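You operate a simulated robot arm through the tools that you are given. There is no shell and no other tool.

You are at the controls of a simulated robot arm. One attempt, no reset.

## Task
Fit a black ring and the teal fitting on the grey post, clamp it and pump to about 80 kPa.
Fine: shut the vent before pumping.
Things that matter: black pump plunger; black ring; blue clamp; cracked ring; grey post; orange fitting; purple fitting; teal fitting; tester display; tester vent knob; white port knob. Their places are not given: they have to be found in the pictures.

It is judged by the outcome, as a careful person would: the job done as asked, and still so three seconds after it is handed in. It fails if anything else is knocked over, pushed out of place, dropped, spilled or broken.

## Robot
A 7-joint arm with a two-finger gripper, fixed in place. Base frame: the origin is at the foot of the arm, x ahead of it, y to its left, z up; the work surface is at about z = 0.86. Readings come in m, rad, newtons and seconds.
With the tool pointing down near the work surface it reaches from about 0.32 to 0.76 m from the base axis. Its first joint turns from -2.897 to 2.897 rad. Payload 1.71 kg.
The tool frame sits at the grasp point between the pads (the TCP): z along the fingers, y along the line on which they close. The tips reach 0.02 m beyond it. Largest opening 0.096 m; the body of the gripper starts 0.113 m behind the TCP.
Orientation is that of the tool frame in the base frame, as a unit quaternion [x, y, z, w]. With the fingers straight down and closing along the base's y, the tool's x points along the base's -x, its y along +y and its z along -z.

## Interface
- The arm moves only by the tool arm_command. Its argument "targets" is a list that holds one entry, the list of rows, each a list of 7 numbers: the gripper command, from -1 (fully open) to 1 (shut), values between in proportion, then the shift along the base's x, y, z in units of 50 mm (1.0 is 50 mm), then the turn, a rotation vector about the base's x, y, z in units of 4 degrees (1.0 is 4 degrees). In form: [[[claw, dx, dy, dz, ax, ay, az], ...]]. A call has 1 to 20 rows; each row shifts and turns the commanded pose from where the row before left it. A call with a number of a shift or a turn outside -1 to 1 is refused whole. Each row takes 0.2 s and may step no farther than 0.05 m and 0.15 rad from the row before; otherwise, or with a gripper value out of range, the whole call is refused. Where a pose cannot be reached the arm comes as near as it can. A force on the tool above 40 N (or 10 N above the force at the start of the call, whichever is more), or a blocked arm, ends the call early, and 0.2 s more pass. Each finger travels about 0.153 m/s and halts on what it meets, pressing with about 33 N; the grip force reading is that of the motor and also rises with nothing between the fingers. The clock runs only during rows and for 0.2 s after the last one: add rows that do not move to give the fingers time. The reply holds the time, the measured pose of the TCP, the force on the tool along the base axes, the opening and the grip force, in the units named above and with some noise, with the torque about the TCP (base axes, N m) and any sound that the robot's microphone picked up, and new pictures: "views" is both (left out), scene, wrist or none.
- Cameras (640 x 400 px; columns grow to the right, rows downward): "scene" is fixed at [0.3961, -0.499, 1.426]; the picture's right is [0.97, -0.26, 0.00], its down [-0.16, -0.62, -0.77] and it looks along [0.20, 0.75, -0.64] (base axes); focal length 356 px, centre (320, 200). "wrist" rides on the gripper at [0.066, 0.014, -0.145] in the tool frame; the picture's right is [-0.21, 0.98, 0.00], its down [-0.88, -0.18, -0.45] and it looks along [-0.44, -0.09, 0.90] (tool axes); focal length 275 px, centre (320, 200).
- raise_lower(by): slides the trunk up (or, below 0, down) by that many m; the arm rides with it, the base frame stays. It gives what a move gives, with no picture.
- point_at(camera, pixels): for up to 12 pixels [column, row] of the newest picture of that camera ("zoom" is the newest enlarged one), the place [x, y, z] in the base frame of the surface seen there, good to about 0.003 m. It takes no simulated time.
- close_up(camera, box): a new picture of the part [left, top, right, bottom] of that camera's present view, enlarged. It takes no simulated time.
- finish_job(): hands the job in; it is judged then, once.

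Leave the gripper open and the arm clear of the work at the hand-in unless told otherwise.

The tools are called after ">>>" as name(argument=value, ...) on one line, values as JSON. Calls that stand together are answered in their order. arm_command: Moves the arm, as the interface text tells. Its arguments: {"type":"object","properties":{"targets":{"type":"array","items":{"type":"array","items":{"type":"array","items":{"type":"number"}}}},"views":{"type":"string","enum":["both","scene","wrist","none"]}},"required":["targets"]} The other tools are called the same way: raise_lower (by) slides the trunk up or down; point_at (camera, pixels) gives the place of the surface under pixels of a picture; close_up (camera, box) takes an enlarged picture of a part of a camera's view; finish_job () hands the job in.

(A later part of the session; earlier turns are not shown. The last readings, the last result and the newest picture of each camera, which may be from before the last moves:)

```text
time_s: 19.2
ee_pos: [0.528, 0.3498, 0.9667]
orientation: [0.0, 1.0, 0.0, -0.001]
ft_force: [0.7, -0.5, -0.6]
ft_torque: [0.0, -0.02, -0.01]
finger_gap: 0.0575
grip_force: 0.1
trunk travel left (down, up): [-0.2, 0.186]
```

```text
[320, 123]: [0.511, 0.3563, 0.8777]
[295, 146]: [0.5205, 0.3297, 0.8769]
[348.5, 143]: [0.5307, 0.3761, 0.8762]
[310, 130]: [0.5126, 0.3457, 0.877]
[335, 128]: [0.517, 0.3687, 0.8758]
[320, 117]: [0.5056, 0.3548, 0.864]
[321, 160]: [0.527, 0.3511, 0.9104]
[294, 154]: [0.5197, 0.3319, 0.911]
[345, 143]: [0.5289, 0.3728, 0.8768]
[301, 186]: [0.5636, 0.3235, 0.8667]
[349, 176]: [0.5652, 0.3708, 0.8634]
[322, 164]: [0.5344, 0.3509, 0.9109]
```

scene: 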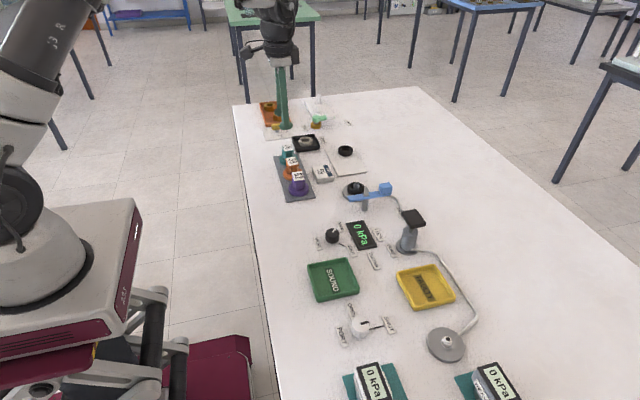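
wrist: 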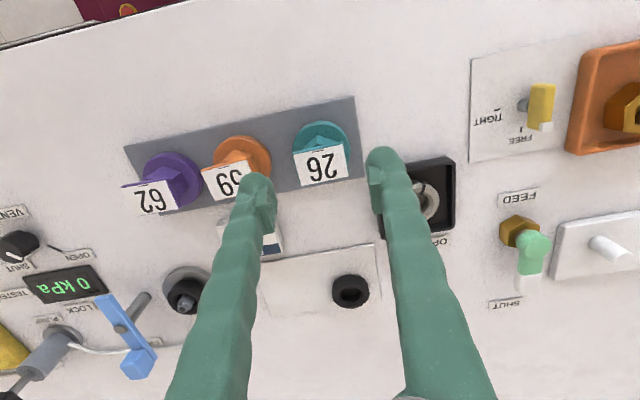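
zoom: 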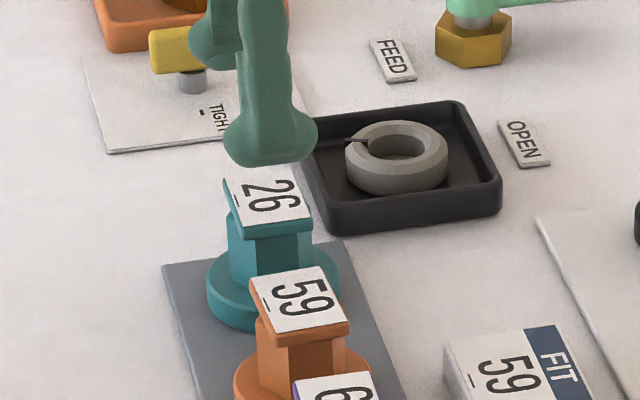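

The flange is centred at about (0.530, 0.3515), 50 mm across, with its top at z 0.877. I'll lower to z≈0.887 with a 58 mm opening, then grip.

>>> arm_command(targets=[[[-0.2, 0.04, 0.034, -0.5, 0, 0, 0], [-0.2, 0, 0, -0.5, 0, 0, 0], [-0.2, 0, 0, -0.35, 0, 0, 0], [-0.2, 0, 0, -0.25, 0, 0, 0], [-0.2, 0, 0, 0, 0, 0, 0], [-0.2, 0, 0, 0, 0, 0, 0]]])

>>> close_up(camera="wrist", box=[240, 110, 400, 230])

>>> close_up(camera="scene", box=[265, 120, 325, 175])

```text
time_s: 20.6
ee_pos: [0.5298, 0.3519, 0.8848]
orientation: [-0.001, 1.0, 0.0, -0.001]
ft_force: [0.2, 0.8, 0.7]
ft_torque: [-0.02, 0.01, -0.01]
finger_gap: 0.0575
grip_force: 0.1
trunk travel left (down, up): [-0.2, 0.186]
```

scene: 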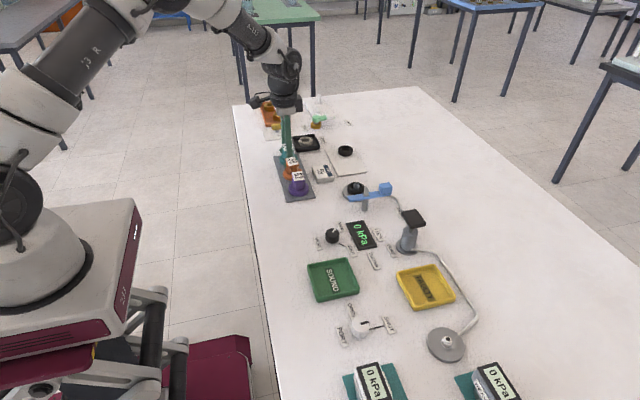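
wrist: 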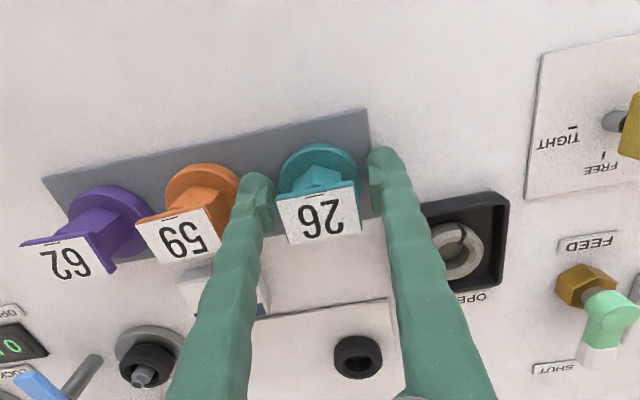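

```text
3.33 times, centred on (320, 170) of wrist
```

zoom: 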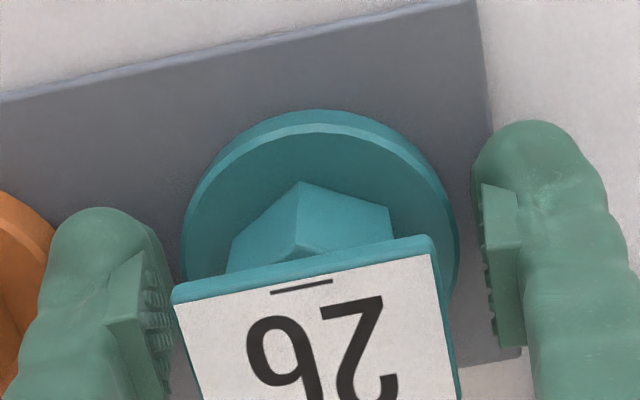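

```text
7.27 times, centred on (295, 148) of scene
```

zoom: 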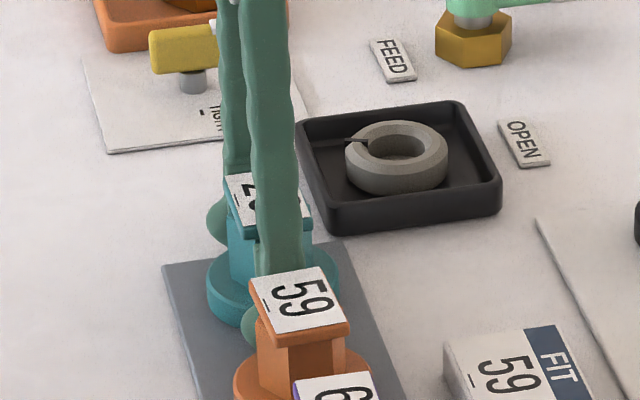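

Both fingers straddle the flange evenly, and the centre falls within 1 mm of the TCP. I'll raise 1.5 mm, close, and lift slightly.

>>> arm_command(targets=[[[-0.2, 0, 0, 0.03, 0, 0, 0], [0.4, 0, 0, 0, 0, 0, 0], [0.4, 0, 0, 0, 0, 0, 0], [0.4, 0, 0, 0, 0, 0, 0], [0.4, 0, 0, 0.3, 0, 0, 0], [0.4, 0, 0, 0.5, 0, 0, 0], [0.4, 0, 0, 0, 0, 0, 0]]])

>>> close_up(camera="wrist", box=[240, 110, 400, 230])

>>> close_up(camera="scene", box=[265, 110, 325, 175])

```text
time_s: 22.2
ee_pos: [0.5317, 0.3517, 0.9275]
orientation: [0.0, 1.0, 0.001, -0.002]
ft_force: [0.2, 0.4, -0.3]
ft_torque: [0.0, 0.02, 0.01]
finger_gap: 0.0538
grip_force: 33.2
trunk travel left (down, up): [-0.2, 0.186]
```

scene: 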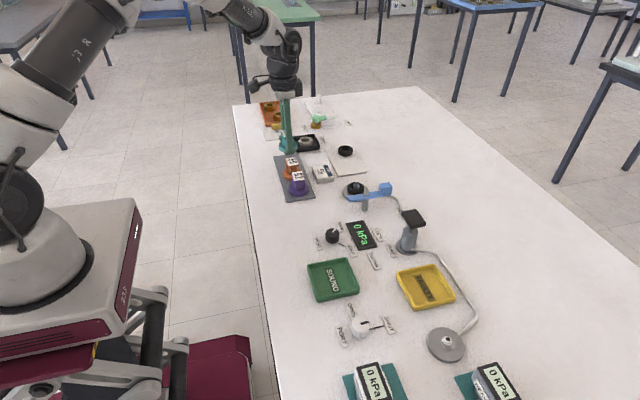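
wrist: 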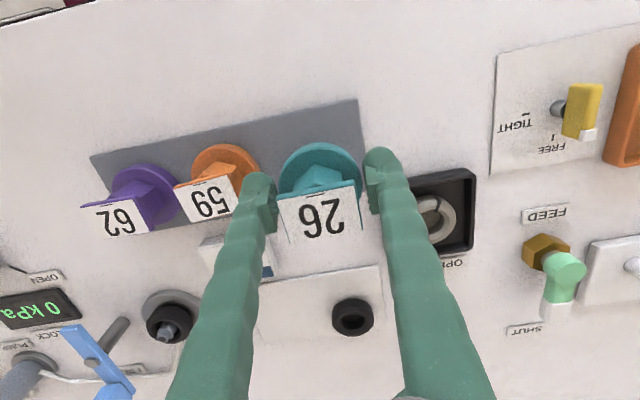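

```text
3.33 times, centred on (320, 170) of wrist
```

zoom: 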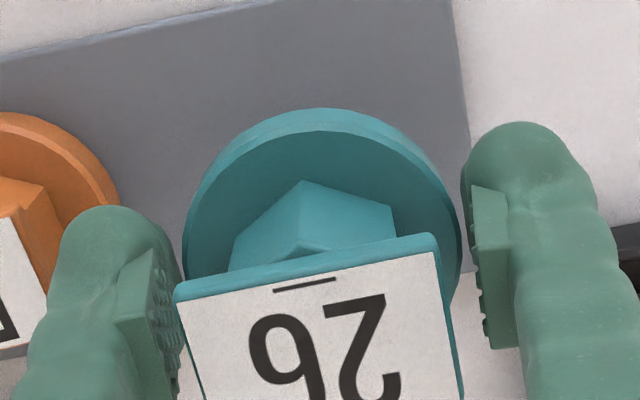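

```text
6.15 times, centred on (295, 142) of scene
```

zoom: 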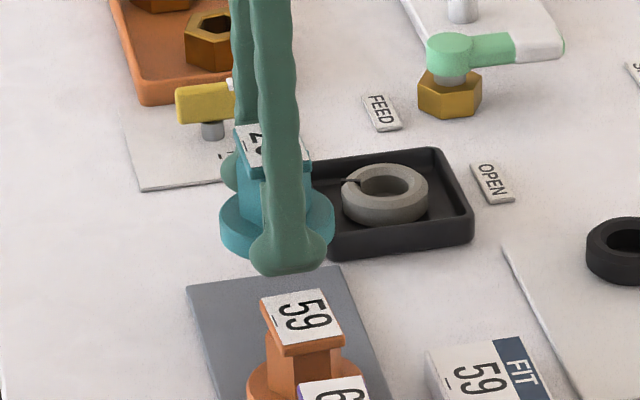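

The fitting is gripped by its flange and lifted. I'll carry it above the post at (0.6695, 0.166), at z 0.96.

>>> arm_command(targets=[[[0.4, 0, 0, 0.65, 0, 0, 0], [0.4, 0.5, -0.68, 0, 0, 0, 0], [0.4, 0.5, -0.68, 0, 0, 0, 0], [0.4, 0.5, -0.68, 0, 0, 0, 0], [0.4, 0.5, -0.68, 0, 0, 0, 0], [0.4, 0.5, -0.68, 0, 0, 0, 0], [0.4, 0.26, -0.31, 0, 0, 0, 0], [0.4, 0, 0, 0, 0, 0, 0], [0.4, 0, 0, 0, 0, 0, 0]]])

>>> close_up(camera="wrist", box=[240, 80, 400, 200])

>>> close_up(camera="scene", box=[325, 140, 405, 215])

```text
time_s: 24.2
ee_pos: [0.6687, 0.1672, 0.9598]
orientation: [0.0, 1.0, 0.0, -0.001]
ft_force: [0.6, -1.1, -0.2]
ft_torque: [0.0, -0.01, -0.01]
finger_gap: 0.0541
grip_force: 33.5
trunk travel left (down, up): [-0.2, 0.186]
```

scene: 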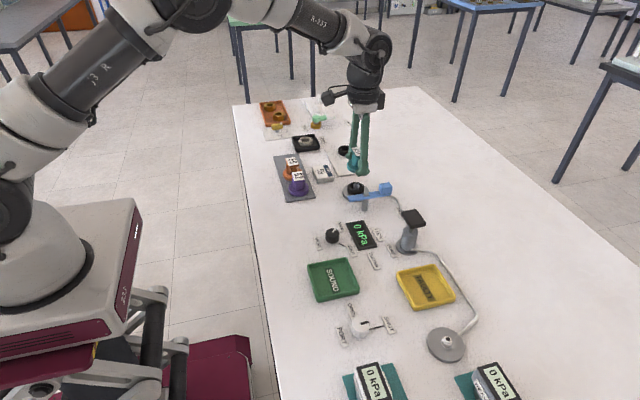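
wrist: 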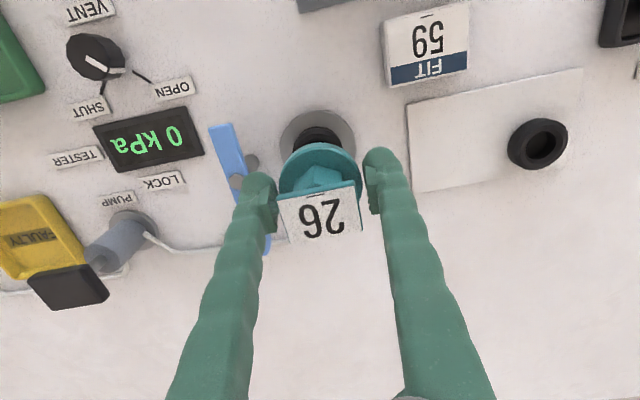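

```text
3.33 times, centred on (320, 140) of wrist
```

zoom: 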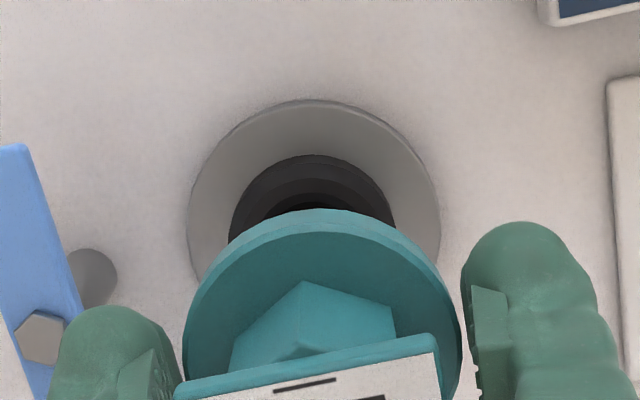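

```text
5.33 times, centred on (365, 178) of scene
```

zoom: 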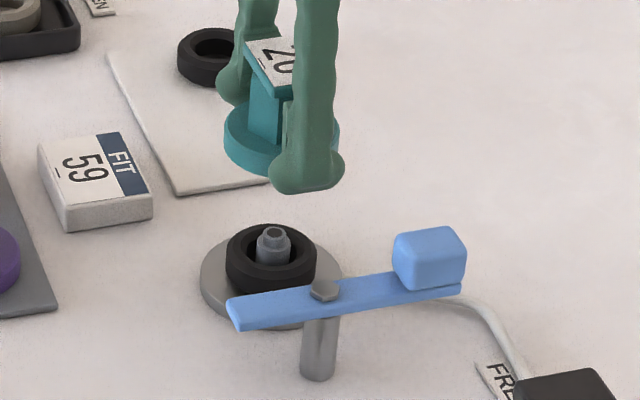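

The fitting is about 1.5 mm off in y and 1 mm in x relative to the disc. I'll correct that and lower until just above the post tip.

>>> arm_command(targets=[[[0.4, 0.02, -0.03, -0.4, 0, 0, 0], [0.4, 0, 0, -0.25, 0, 0, 0], [0.4, 0, 0, -0.1, 0, 0, 0], [0.4, 0, 0, 0, 0, 0, 0], [0.4, 0, 0, 0, 0, 0, 0]]])

>>> close_up(camera="wrist", box=[240, 80, 400, 200])

>>> close_up(camera="scene", box=[325, 150, 405, 215])

```text
time_s: 25.4
ee_pos: [0.6707, 0.1647, 0.9228]
orientation: [-0.001, 1.0, 0.0, -0.002]
ft_force: [1.3, -0.1, -0.6]
ft_torque: [0.02, 0.05, -0.01]
finger_gap: 0.0541
grip_force: 32.9
trunk travel left (down, up): [-0.2, 0.186]
```

scene: 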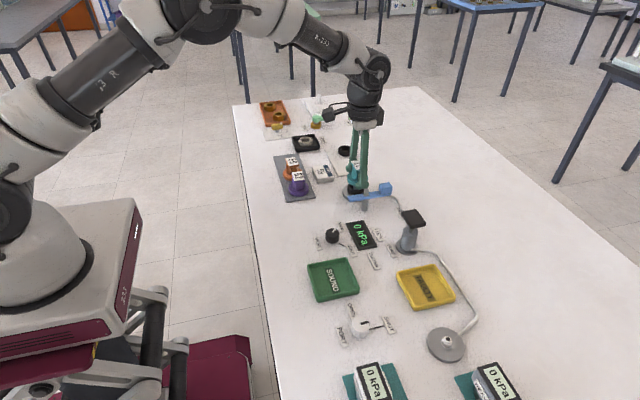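
wrist: 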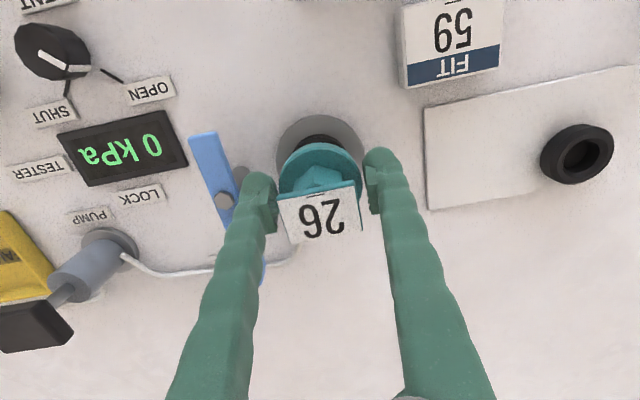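

```text
3.33 times, centred on (320, 140) of wrist
```

zoom: 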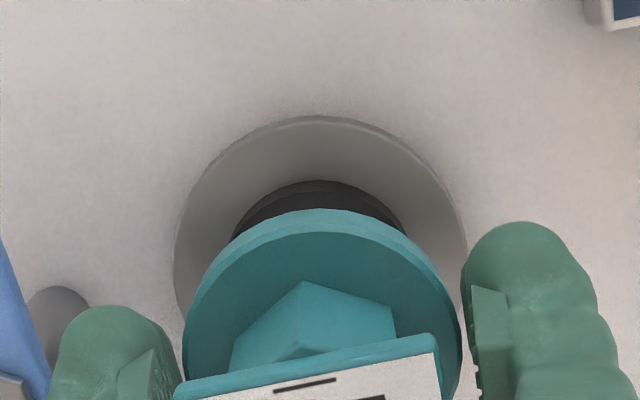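

```text
6.15 times, centred on (365, 182) of scene
```

zoom: 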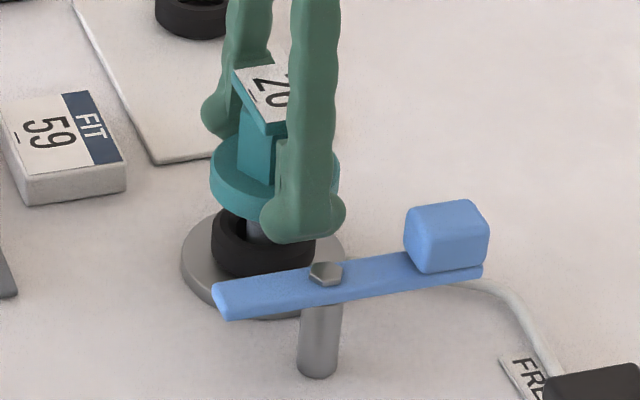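

Alignment is within about 1 mm. I'll lower slowly onto the ring, watching the force.

>>> arm_command(targets=[[[0.4, -0.015, 0, -0.08, 0, 0, 0], [0.4, 0, 0, -0.08, 0, 0, 0], [0.4, 0, 0, -0.07, 0, 0, 0], [0.4, 0, 0, -0.05, 0, 0, 0], [0.4, 0, 0, 0, 0, 0, 0]]])

>>> close_up(camera="scene", box=[325, 150, 405, 215])

```text
time_s: 26.6
ee_pos: [0.669, 0.1651, 0.9088]
orientation: [0.0, 1.0, 0.0, -0.002]
ft_force: [-0.8, -0.5, -0.8]
ft_torque: [0.01, -0.03, -0.02]
finger_gap: 0.0542
grip_force: 32.3
trunk travel left (down, up): [-0.2, 0.186]
```

scene: 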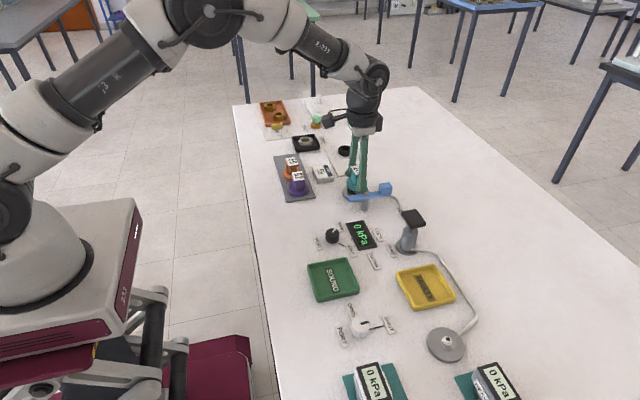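
wrist: 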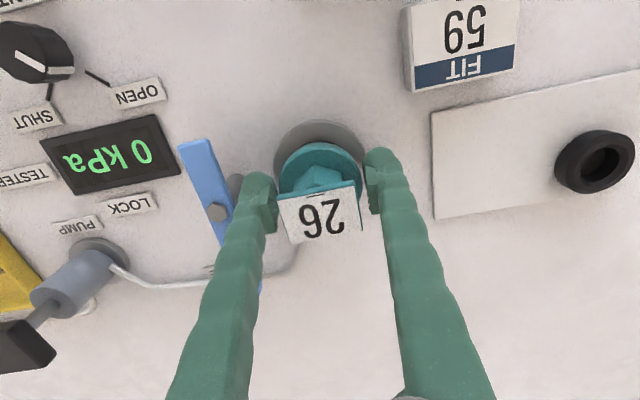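

```text
6.15 times, centred on (365, 182) of scene
```

zoom: 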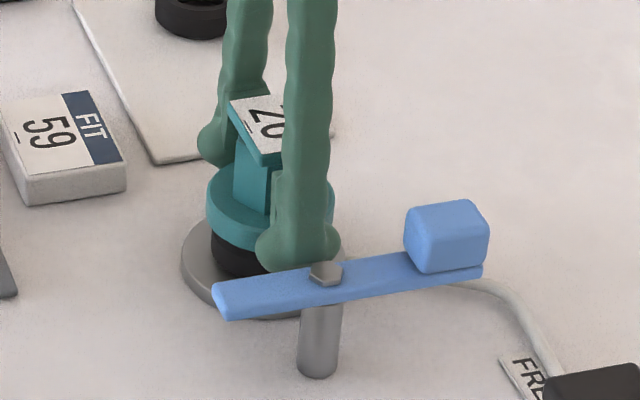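

The post tip has gone into the fitting with no force. I'll lower a few more millimetres to touch the ring.

>>> arm_command(targets=[[[0.4, 0, 0, -0.03, 0, 0, 0], [0.4, 0, 0, -0.03, 0, 0, 0], [0.4, 0, 0, 0, 0, 0, 0]]], views="none")

```text
time_s: 27.4
ee_pos: [0.6693, 0.1648, 0.9053]
orientation: [0.0, 1.0, 0.001, -0.002]
ft_force: [0.0, 0.8, -1.0]
ft_torque: [-0.03, -0.01, -0.01]
finger_gap: 0.0538
grip_force: 32.1
trunk travel left (down, up): [-0.2, 0.186]
```

>>> arm_command(targets=[[[0.4, 0, 0, -0.02, 0, 0, 0], [0.4, 0, 0, -0.02, 0, 0, 0], [0.4, 0, 0, 0, 0, 0, 0]]], views="wrist")

>>> close_up(camera="scene", box=[325, 150, 405, 215])

```text
time_s: 28.2
ee_pos: [0.6682, 0.1651, 0.9048]
orientation: [0.001, 1.0, 0.0, -0.002]
ft_force: [-1.5, -0.3, 10.3]
ft_torque: [-0.02, 0.23, -0.03]
finger_gap: 0.0538
grip_force: 33.0
trunk travel left (down, up): [-0.2, 0.186]
```

wrist: 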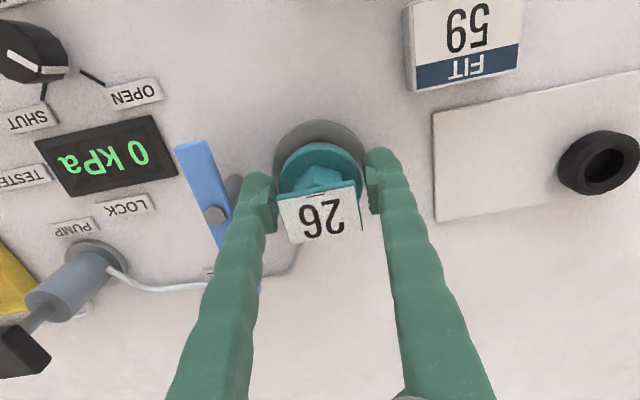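

```text
6.15 times, centred on (365, 182) of scene
```

zoom: 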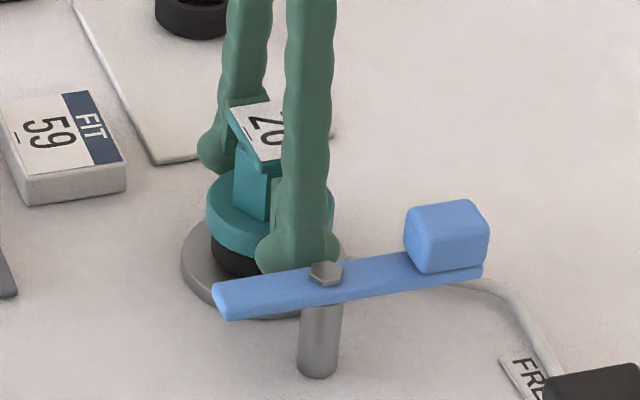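

There is 10 N of contact, so the fitting rests on the ring. I'll release it and rise straight up.

>>> arm_command(targets=[[[0.1, 0, 0, 0.01, 0, 0, 0], [-0.4, 0, 0, 0, 0, 0, 0], [-0.4, 0, 0, 0, 0, 0, 0], [-0.4, 0, 0, 0.4, 0, 0, 0], [-0.4, 0, 0, 0.8, 0, 0, 0], [-0.4, 0, 0, 0.8, 0, 0, 0], [-0.4, 0, 0, 0, 0, 0, 0]]])

>>> close_up(camera="scene", box=[325, 150, 405, 215])

>>> close_up(camera="wrist", box=[220, 80, 400, 220])

```text
time_s: 29.8
ee_pos: [0.6708, 0.1662, 1.004]
orientation: [0.001, 1.0, -0.001, -0.002]
ft_force: [1.0, 0.3, -0.1]
ft_torque: [0.0, 0.03, -0.03]
finger_gap: 0.0674
grip_force: 0.1
trunk travel left (down, up): [-0.2, 0.186]
```

scene: 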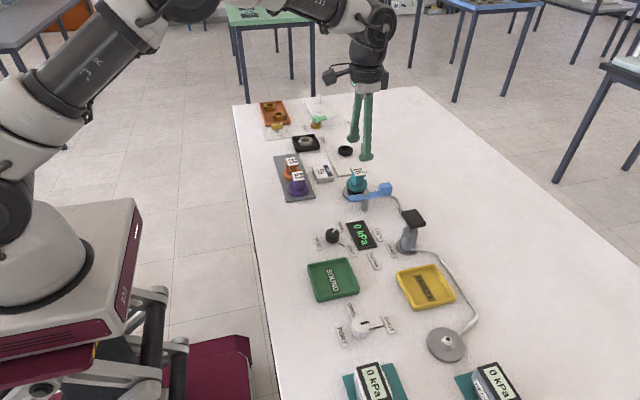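
wrist: 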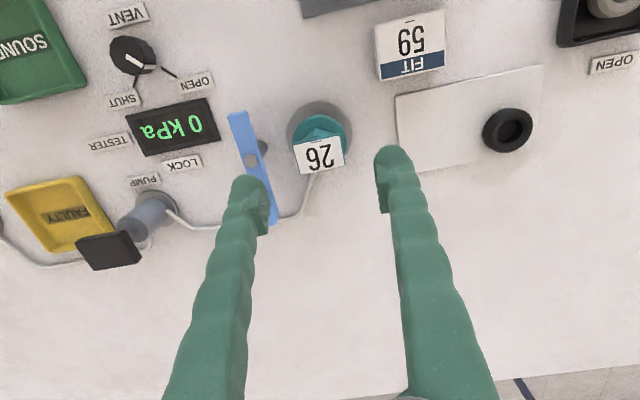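

```text
6.15 times, centred on (365, 182) of scene
```

zoom: 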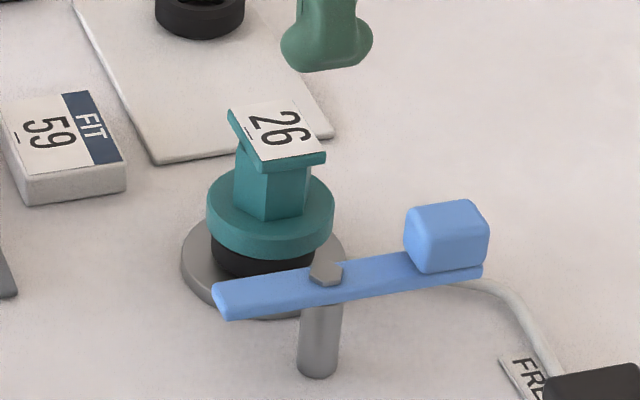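

```text
2.86 times, centred on (310, 150) of wrist
```

zoom: 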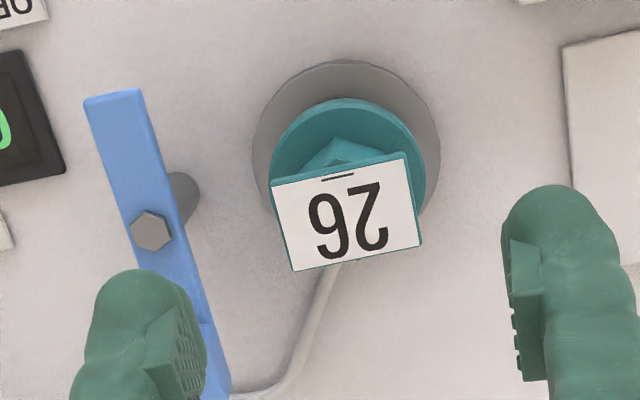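

The fitting sits level on the ring. Next is the clamp: I'll close the fingers, move to the +y side of the blue handle while staying high, and measure it.

>>> arm_command(targets=[[[1, 0.4, 0, 0, 0, 0, 0], [1, 0.5, -0.3, 0, 0, 0, 0], [1, 0, -0.4, 0, 0, 0, 0], [1, 0, 0, 0, 0, 0, 0], [1, 0, 0, 0, 0, 0, 0]]])

>>> close_up(camera="wrist", box=[200, 80, 400, 220])

>>> close_up(camera="scene", box=[335, 170, 415, 220])

```text
time_s: 30.7
ee_pos: [0.6984, 0.1327, 1.0198]
orientation: [0.0, 1.0, 0.0, 0.009]
ft_force: [-0.4, -0.1, -0.3]
ft_torque: [-0.02, -0.17, 0.0]
finger_gap: 0.0
grip_force: 29.7
trunk travel left (down, up): [-0.2, 0.186]
stopped in row 4: the arm was blocked; the commanded pose is now the measured one
```

scene: 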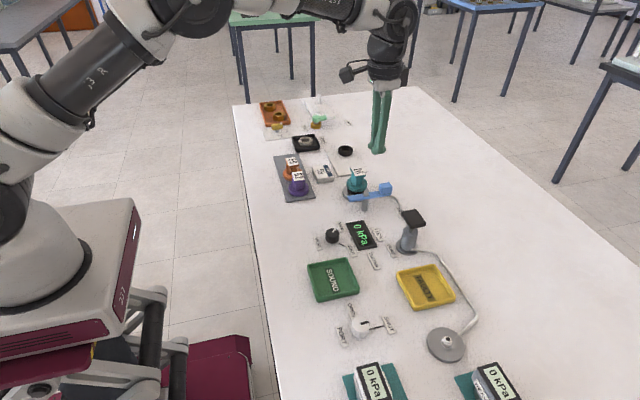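
wrist: 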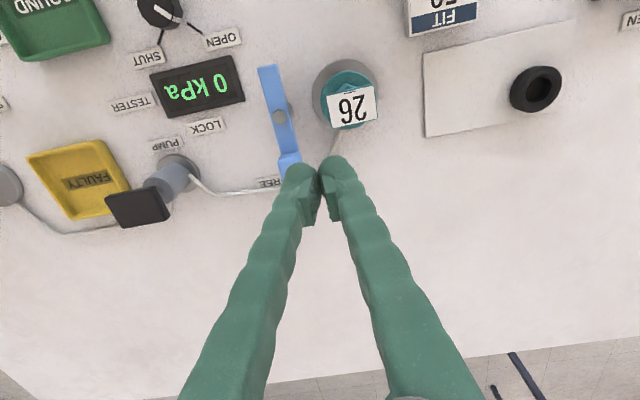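

```text
2.86 times, centred on (300, 150) of wrist
```

zoom: 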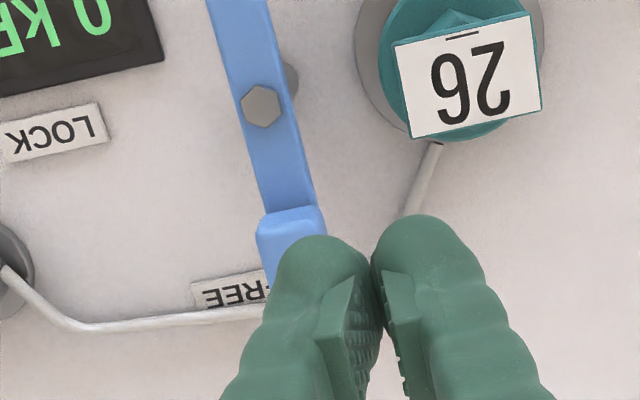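

```text
8.00 times, centred on (375, 195) of scene
```

zoom: 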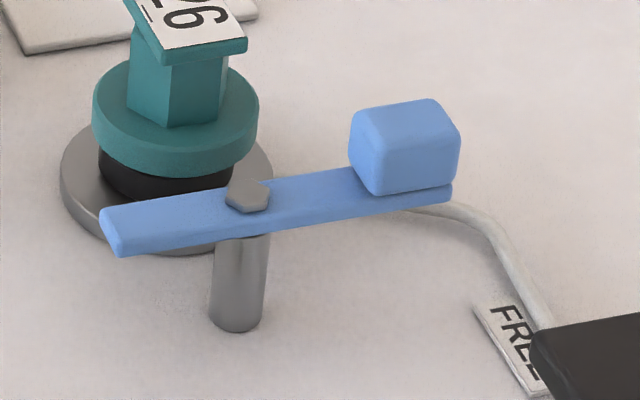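

The arm hit its reach limit high up, with no contact; lower down it reaches farther. I'll measure the handle and pivot from this view.

>>> point_at(camera="wrist", pixels=[[279, 116], [266, 68], [289, 156], [280, 163], [299, 158], [290, 148], [283, 175], [289, 135]])

>>> point_at(camera="scene", pixels=[[366, 195], [350, 200], [380, 185], [391, 185], [387, 184], [382, 192], [391, 190], [387, 195]])

```text
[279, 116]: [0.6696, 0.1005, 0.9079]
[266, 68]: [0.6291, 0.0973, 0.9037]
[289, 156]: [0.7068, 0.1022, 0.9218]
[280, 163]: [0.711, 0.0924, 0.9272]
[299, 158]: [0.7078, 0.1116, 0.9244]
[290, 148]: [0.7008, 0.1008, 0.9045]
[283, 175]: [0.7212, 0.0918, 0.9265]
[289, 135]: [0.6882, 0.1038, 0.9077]
```

```text
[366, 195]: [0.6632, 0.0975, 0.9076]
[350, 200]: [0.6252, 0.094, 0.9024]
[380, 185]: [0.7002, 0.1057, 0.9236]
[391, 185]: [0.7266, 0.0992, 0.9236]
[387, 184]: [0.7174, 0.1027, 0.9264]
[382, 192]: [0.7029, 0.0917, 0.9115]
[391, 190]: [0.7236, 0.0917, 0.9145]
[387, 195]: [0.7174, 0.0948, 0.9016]
```

The handle block spans x 0.703–0.728, y 0.092–0.112, z 0.909–0.927, and the pivot is at (0.669, 0.101). I'll go down beside it on the +y side with closed fingers.

>>> arm_command(targets=[[[1, 0.08, -0.03, -0.6, 0, 0.25, 0], [1, 0.15, 0, -0.6, 0, 0, 0], [1, 0.12, 0, -0.4, 0, 0, 0], [1, 0, 0, -0.16, 0, 0, 0], [1, 0, 0, 0, 0, 0, 0], [1, 0, 0, 0, 0, 0, 0]]])

>>> close_up(camera="wrist", box=[220, 80, 420, 220])

>>> close_up(camera="scene", box=[335, 160, 415, 220])

```text
time_s: 32.1
ee_pos: [0.7199, 0.1311, 0.9278]
orientation: [0.002, 1.0, 0.0, -0.005]
ft_force: [0.0, 0.8, -0.1]
ft_torque: [0.0, -0.01, -0.01]
finger_gap: 0.0
grip_force: 29.7
trunk travel left (down, up): [-0.2, 0.186]
```

scene: 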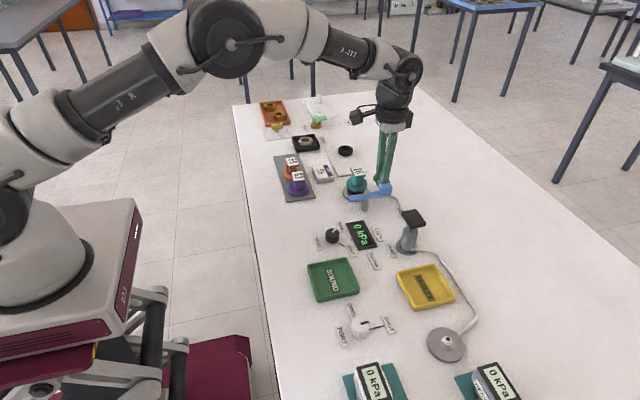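
wrist: 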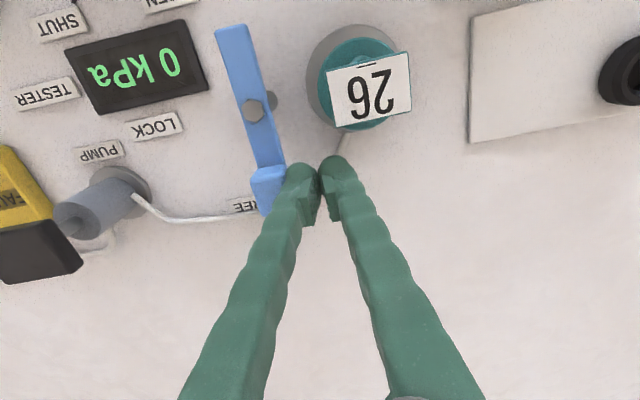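

```text
2.86 times, centred on (320, 150) of wrist
```

zoom: 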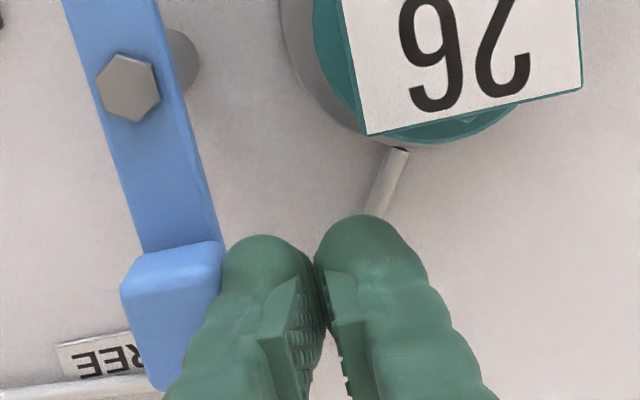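

```text
6.67 times, centred on (375, 190) of scene
```

zoom: 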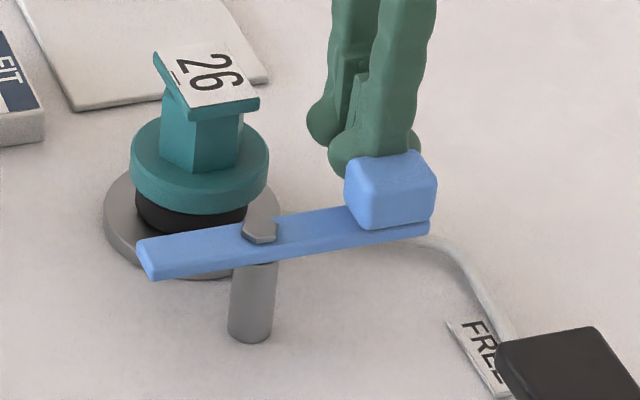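

The fingers are beside the handle, tips at z≈0.908. I'll push the handle along its arc around the pivot from FREE towards LOCK, the first 45° now.

>>> arm_command(targets=[[[1, 0.04, -0.178, 0, 0, 0, 0], [1, 0.04, -0.178, 0, 0, 0, 0], [1, 0.013, -0.147, 0, 0, 0, 0], [1, 0.013, -0.147, 0, 0, 0, 0], [1, -0.025, -0.145, 0, 0, 0, 0], [1, -0.025, -0.145, 0, 0, 0, 0], [1, 0, 0, 0, 0, 0, 0]]])

>>> close_up(camera="scene", box=[335, 160, 415, 220])

```text
time_s: 33.7
ee_pos: [0.7215, 0.0823, 0.9295]
orientation: [0.002, 1.0, 0.0, -0.003]
ft_force: [0.5, -0.1, 0.2]
ft_torque: [0.02, 0.0, -0.04]
finger_gap: 0.0002
grip_force: 29.4
trunk travel left (down, up): [-0.2, 0.186]
```

scene: 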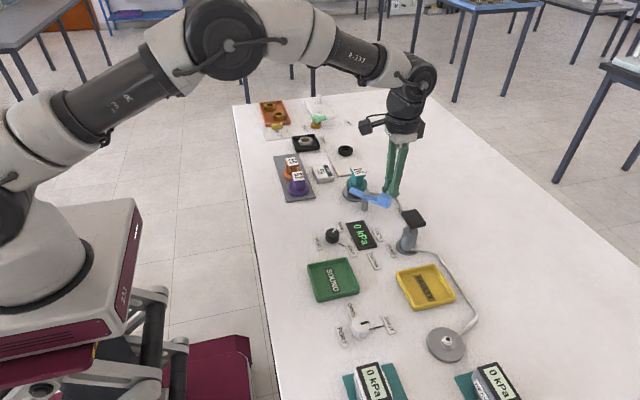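
wrist: 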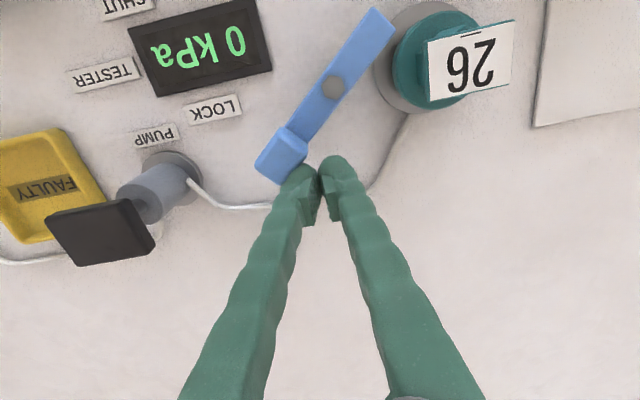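

```text
6.67 times, centred on (375, 190) of scene
```

zoom: 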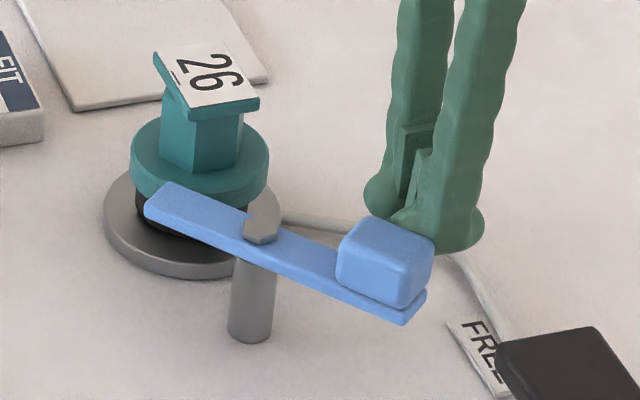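

The clamp swings freely and its nose approaches the flange. I'll push on towards LOCK.

>>> arm_command(targets=[[[1, -0.063, -0.133, 0, 0, 0, 0], [1, -0.063, -0.133, 0, 0, 0, 0], [1, -0.095, -0.113, 0, 0, 0, 0], [1, -0.095, -0.113, 0, 0, 0, 0], [1, -0.12, -0.084, 0, 0, 0, 0], [1, -0.12, -0.084, 0, 0, 0, 0], [1, 0, 0, 0, 0, 0, 0]]])

>>> close_up(camera="scene", box=[335, 160, 415, 220])

>>> close_up(camera="wrist", box=[220, 40, 460, 200])

```text
time_s: 35.3
ee_pos: [0.6937, 0.0502, 0.9294]
orientation: [0.001, 1.0, 0.0, -0.003]
ft_force: [0.5, -0.1, -0.8]
ft_torque: [-0.02, -0.01, -0.03]
finger_gap: 0.0001
grip_force: 29.3
trunk travel left (down, up): [-0.2, 0.186]
```

scene: 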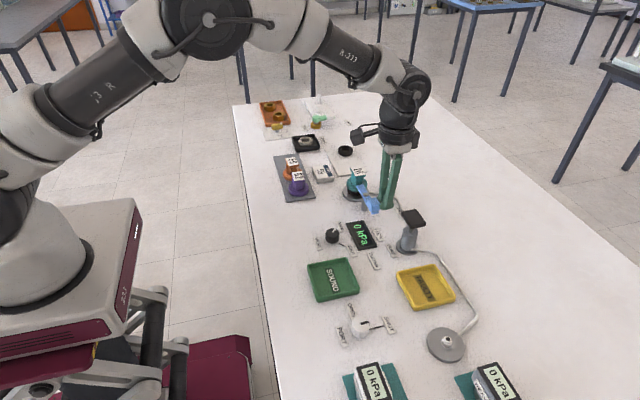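
wrist: 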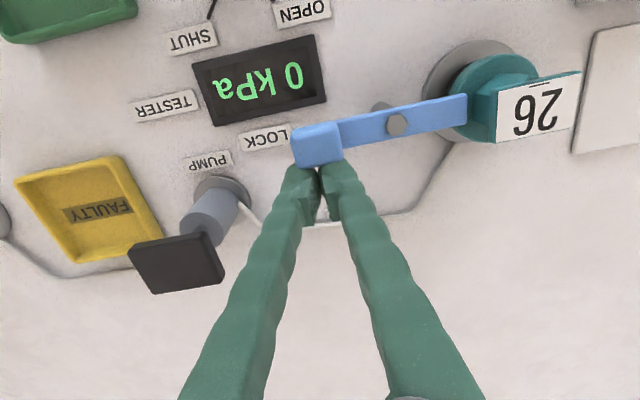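

```text
6.67 times, centred on (375, 190) of scene
```

zoom: 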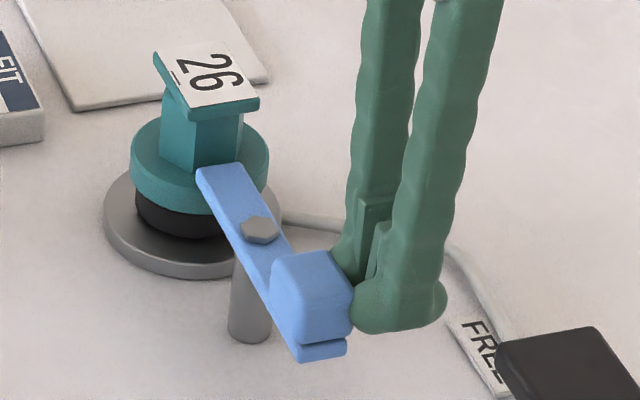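

```text
2.50 times, centred on (340, 120) of wrist
```

zoom: 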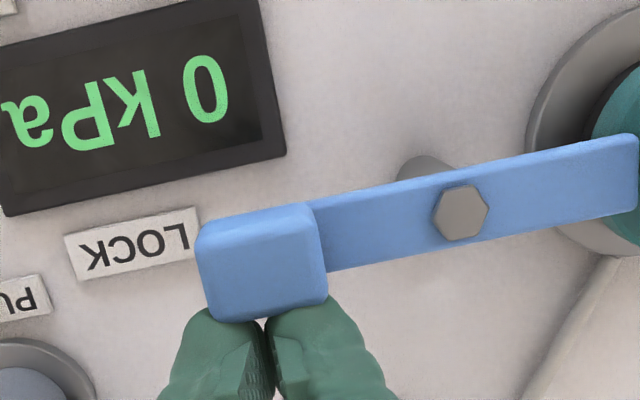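

The nose is over the flange. I'll measure the clamp's present angle.

>>> point_at(camera="wrist", pixels=[[397, 123], [316, 150], [465, 96], [470, 118], [298, 132], [344, 158], [303, 165], [430, 112]])

```text
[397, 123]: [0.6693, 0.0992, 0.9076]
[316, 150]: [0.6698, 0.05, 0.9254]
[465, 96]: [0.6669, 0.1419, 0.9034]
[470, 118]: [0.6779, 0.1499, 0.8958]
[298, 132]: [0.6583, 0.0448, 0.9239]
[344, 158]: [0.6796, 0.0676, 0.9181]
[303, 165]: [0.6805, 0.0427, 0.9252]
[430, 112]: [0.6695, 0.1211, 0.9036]
```

The clamp is at about −90°, in line with the post. I'll nudge a few millimetres more to see whether it meets its stop.

>>> arm_command(targets=[[[1, -0.04, 0, 0, 0, 0, 0], [1, -0.04, 0, 0, 0, 0, 0], [1, 0, 0, 0, 0, 0, 0]]])

>>> close_up(camera="wrist", box=[280, 40, 600, 220])

```text
time_s: 36.1
ee_pos: [0.6932, 0.0502, 0.9282]
orientation: [0.001, 1.0, 0.0, -0.001]
ft_force: [25.6, -0.2, 3.1]
ft_torque: [-0.02, -0.28, -0.05]
finger_gap: 0.0058
grip_force: 29.4
trunk travel left (down, up): [-0.2, 0.186]
```

scene: 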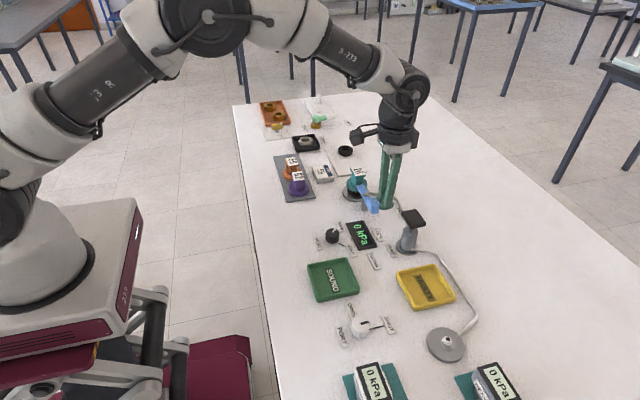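
wrist: 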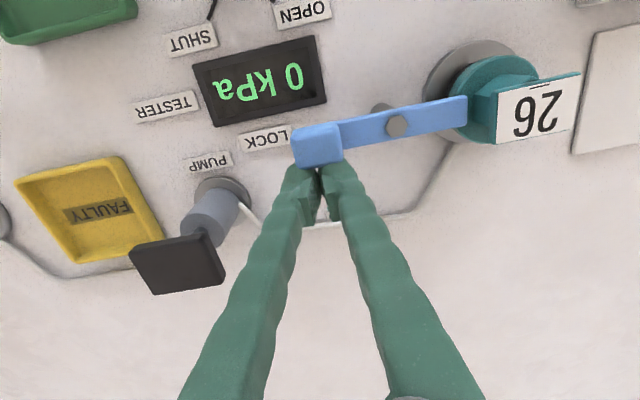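

```text
2.00 times, centred on (440, 130) of wrist
```

zoom: 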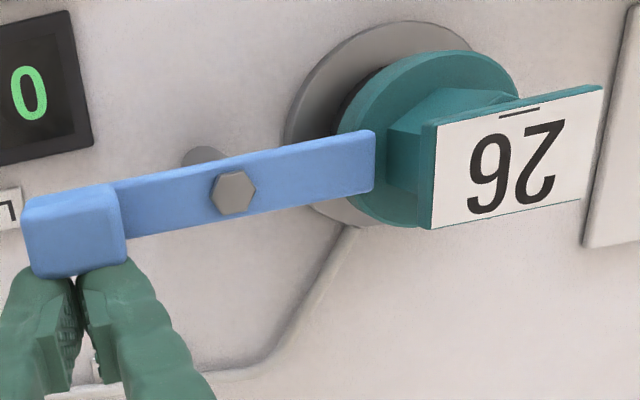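

The clamp met its stop (25 N) and is locked. I'll back off, rise, and move above the vent knob near (0.56, 0.017), opening the fingers on the way.

>>> arm_command(targets=[[[1, 0.1, 0, 0, 0, 0, 0], [1, 0.2, 0, 0.1, 0, 0, 0], [1, 0, 0, 0.8, 0, 0, 0], [1, -0.2, 0, 0.8, 0, 0, 0], [0, -0.9, -0.2, 0, 0, 0, 0], [-0.2, -0.9, -0.2, 0, 0, 0, 0], [-0.2, -0.9, -0.2, 0, 0, 0, 0], [-0.2, -0.05, -0.05, -0.3, 0, 0, 0], [-0.2, 0, 0, 0, 0, 0, 0], [-0.2, 0, 0, 0, 0, 0, 0]]])

>>> close_up(camera="wrist", box=[240, 60, 400, 180])

>>> close_up(camera="scene", box=[310, 160, 410, 260])

```text
time_s: 38.3
ee_pos: [0.5576, 0.0158, 0.9973]
orientation: [0.001, 1.0, 0.0, -0.003]
ft_force: [1.0, 0.0, -0.4]
ft_torque: [-0.01, 0.03, -0.01]
finger_gap: 0.0573
grip_force: 0.2
trunk travel left (down, up): [-0.2, 0.186]
```

scene: 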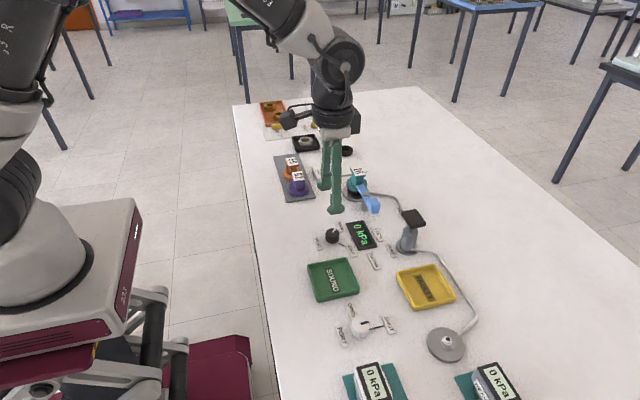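
wrist: 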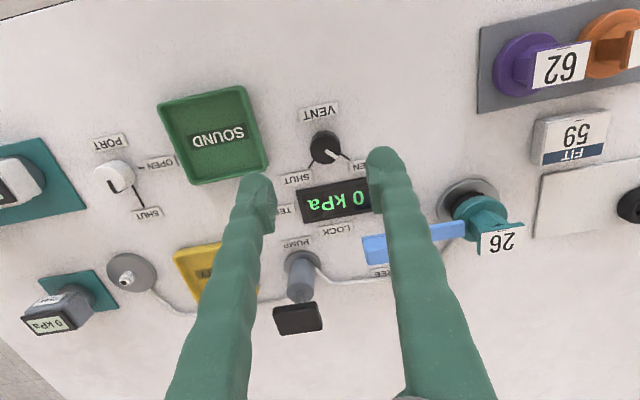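

```text
3.33 times, centred on (320, 120) of wrist
```

zoom: 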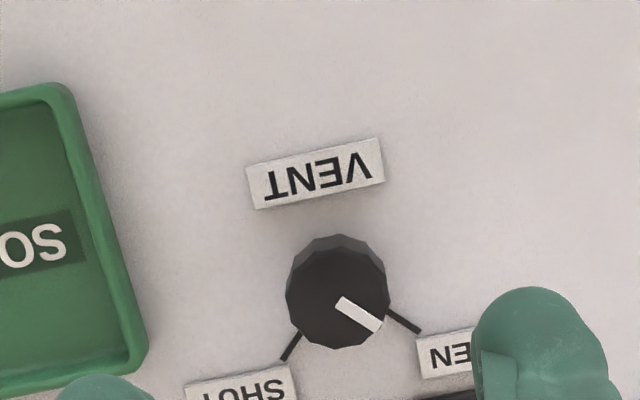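

```text
4.00 times, centred on (360, 210) of scene
```

zoom: 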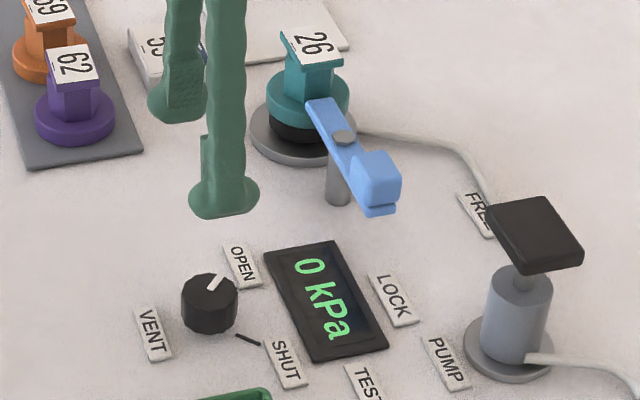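

I can see the vent pointer on the OPEN line; SHUT is 90° clockwise from above. I'll measure the knob.

>>> point_at(camera="wrist", pixels=[[325, 149], [311, 147], [340, 146], [325, 137], [326, 163], [332, 155], [350, 160], [309, 168], [322, 130]])

>>> close_up(camera="wrist", box=[295, 120, 355, 180])

```text
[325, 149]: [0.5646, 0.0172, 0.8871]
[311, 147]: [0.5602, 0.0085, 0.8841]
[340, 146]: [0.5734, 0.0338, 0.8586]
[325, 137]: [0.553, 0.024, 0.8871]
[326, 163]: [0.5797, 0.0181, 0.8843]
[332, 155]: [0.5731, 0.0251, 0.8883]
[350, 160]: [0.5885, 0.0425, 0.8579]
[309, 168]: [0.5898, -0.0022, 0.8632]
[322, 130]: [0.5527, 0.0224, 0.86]
```

```text
6.67 times, centred on (325, 150) of wrist
```

zoom: 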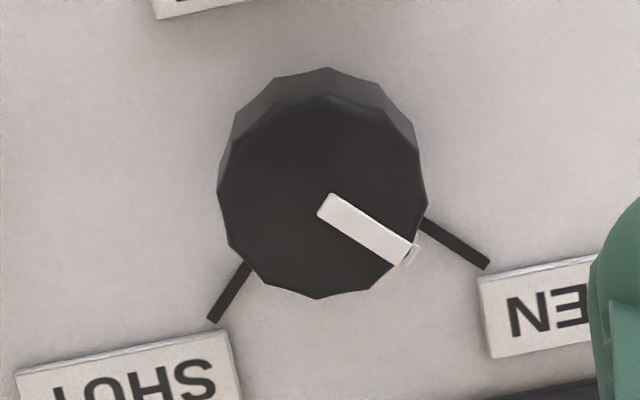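

The knob is centred at about (0.565, 0.020), 30 mm wide with its top at 0.887. To stay clear of the display I'll pre-turn the gripper +45° here, so the −90° turn ends at −45°.

>>> point_at(camera="wrist", pixels=[[326, 187], [300, 193], [362, 180], [264, 160], [322, 112], [303, 179]])

>>> arm_command(targets=[[[-0.1, 0.07, 0.04, 0, 0, 0, 0.94], [-0.1, 0.07, 0.04, 0, 0, 0, 0.94], [-0.1, 0, 0, 0, 0, 0, 0.94], [-0.1, 0, 0, 0, 0, 0, 0.94], [-0.1, 0, 0, 0, 0, 0, 0.94], [-0.1, 0, 0, 0, 0, 0, 0.94], [-0.1, 0, 0, 0, 0, 0, 0.94], [-0.1, 0, 0, 0, 0, 0, 0.94], [-0.1, 0, 0, 0, 0, 0, 0.94], [-0.1, 0, 0, 0, 0, 0, 0.94], [-0.1, 0, 0, 0, 0, 0, 0.94], [-0.1, 0, 0, 0, 0, 0, 0.94], [-0.1, 0, 0, 0, 0, 0, 0]]])

>>> close_up(camera="wrist", box=[240, 60, 400, 180])

```text
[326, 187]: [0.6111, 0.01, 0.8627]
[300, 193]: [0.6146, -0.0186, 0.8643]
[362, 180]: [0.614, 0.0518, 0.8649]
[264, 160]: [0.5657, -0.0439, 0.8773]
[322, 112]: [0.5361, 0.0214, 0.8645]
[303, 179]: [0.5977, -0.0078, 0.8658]
```

```text
time_s: 41.1
ee_pos: [0.5639, 0.021, 0.9988]
orientation: [-0.384, 0.923, -0.001, -0.003]
ft_force: [1.2, -0.4, 0.2]
ft_torque: [-0.02, 0.0, 0.01]
finger_gap: 0.0527
grip_force: 0.2
trunk travel left (down, up): [-0.2, 0.186]
```

scene: 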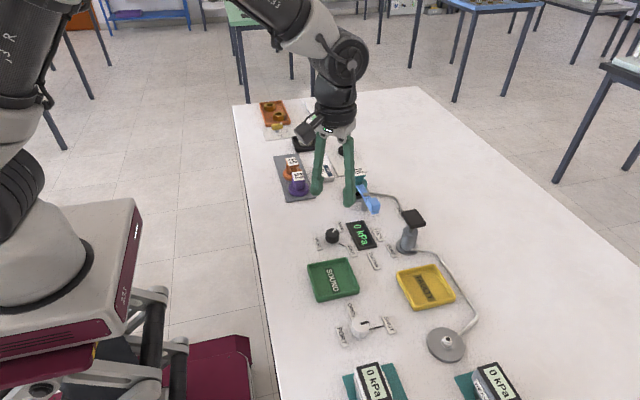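
wrist: 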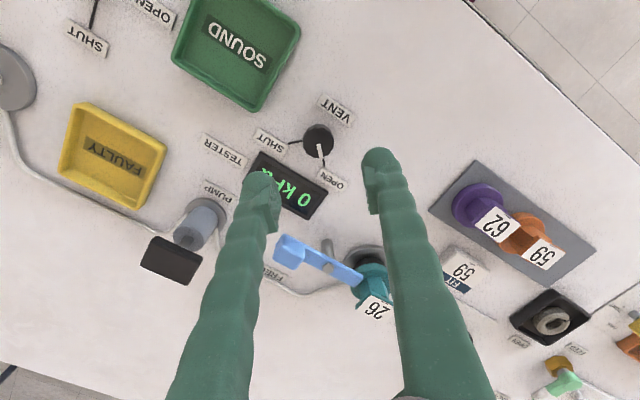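

```text
3.33 times, centred on (320, 120) of wrist
```

zoom: 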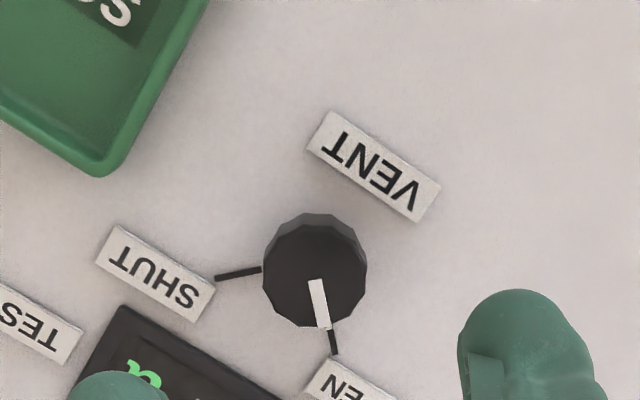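

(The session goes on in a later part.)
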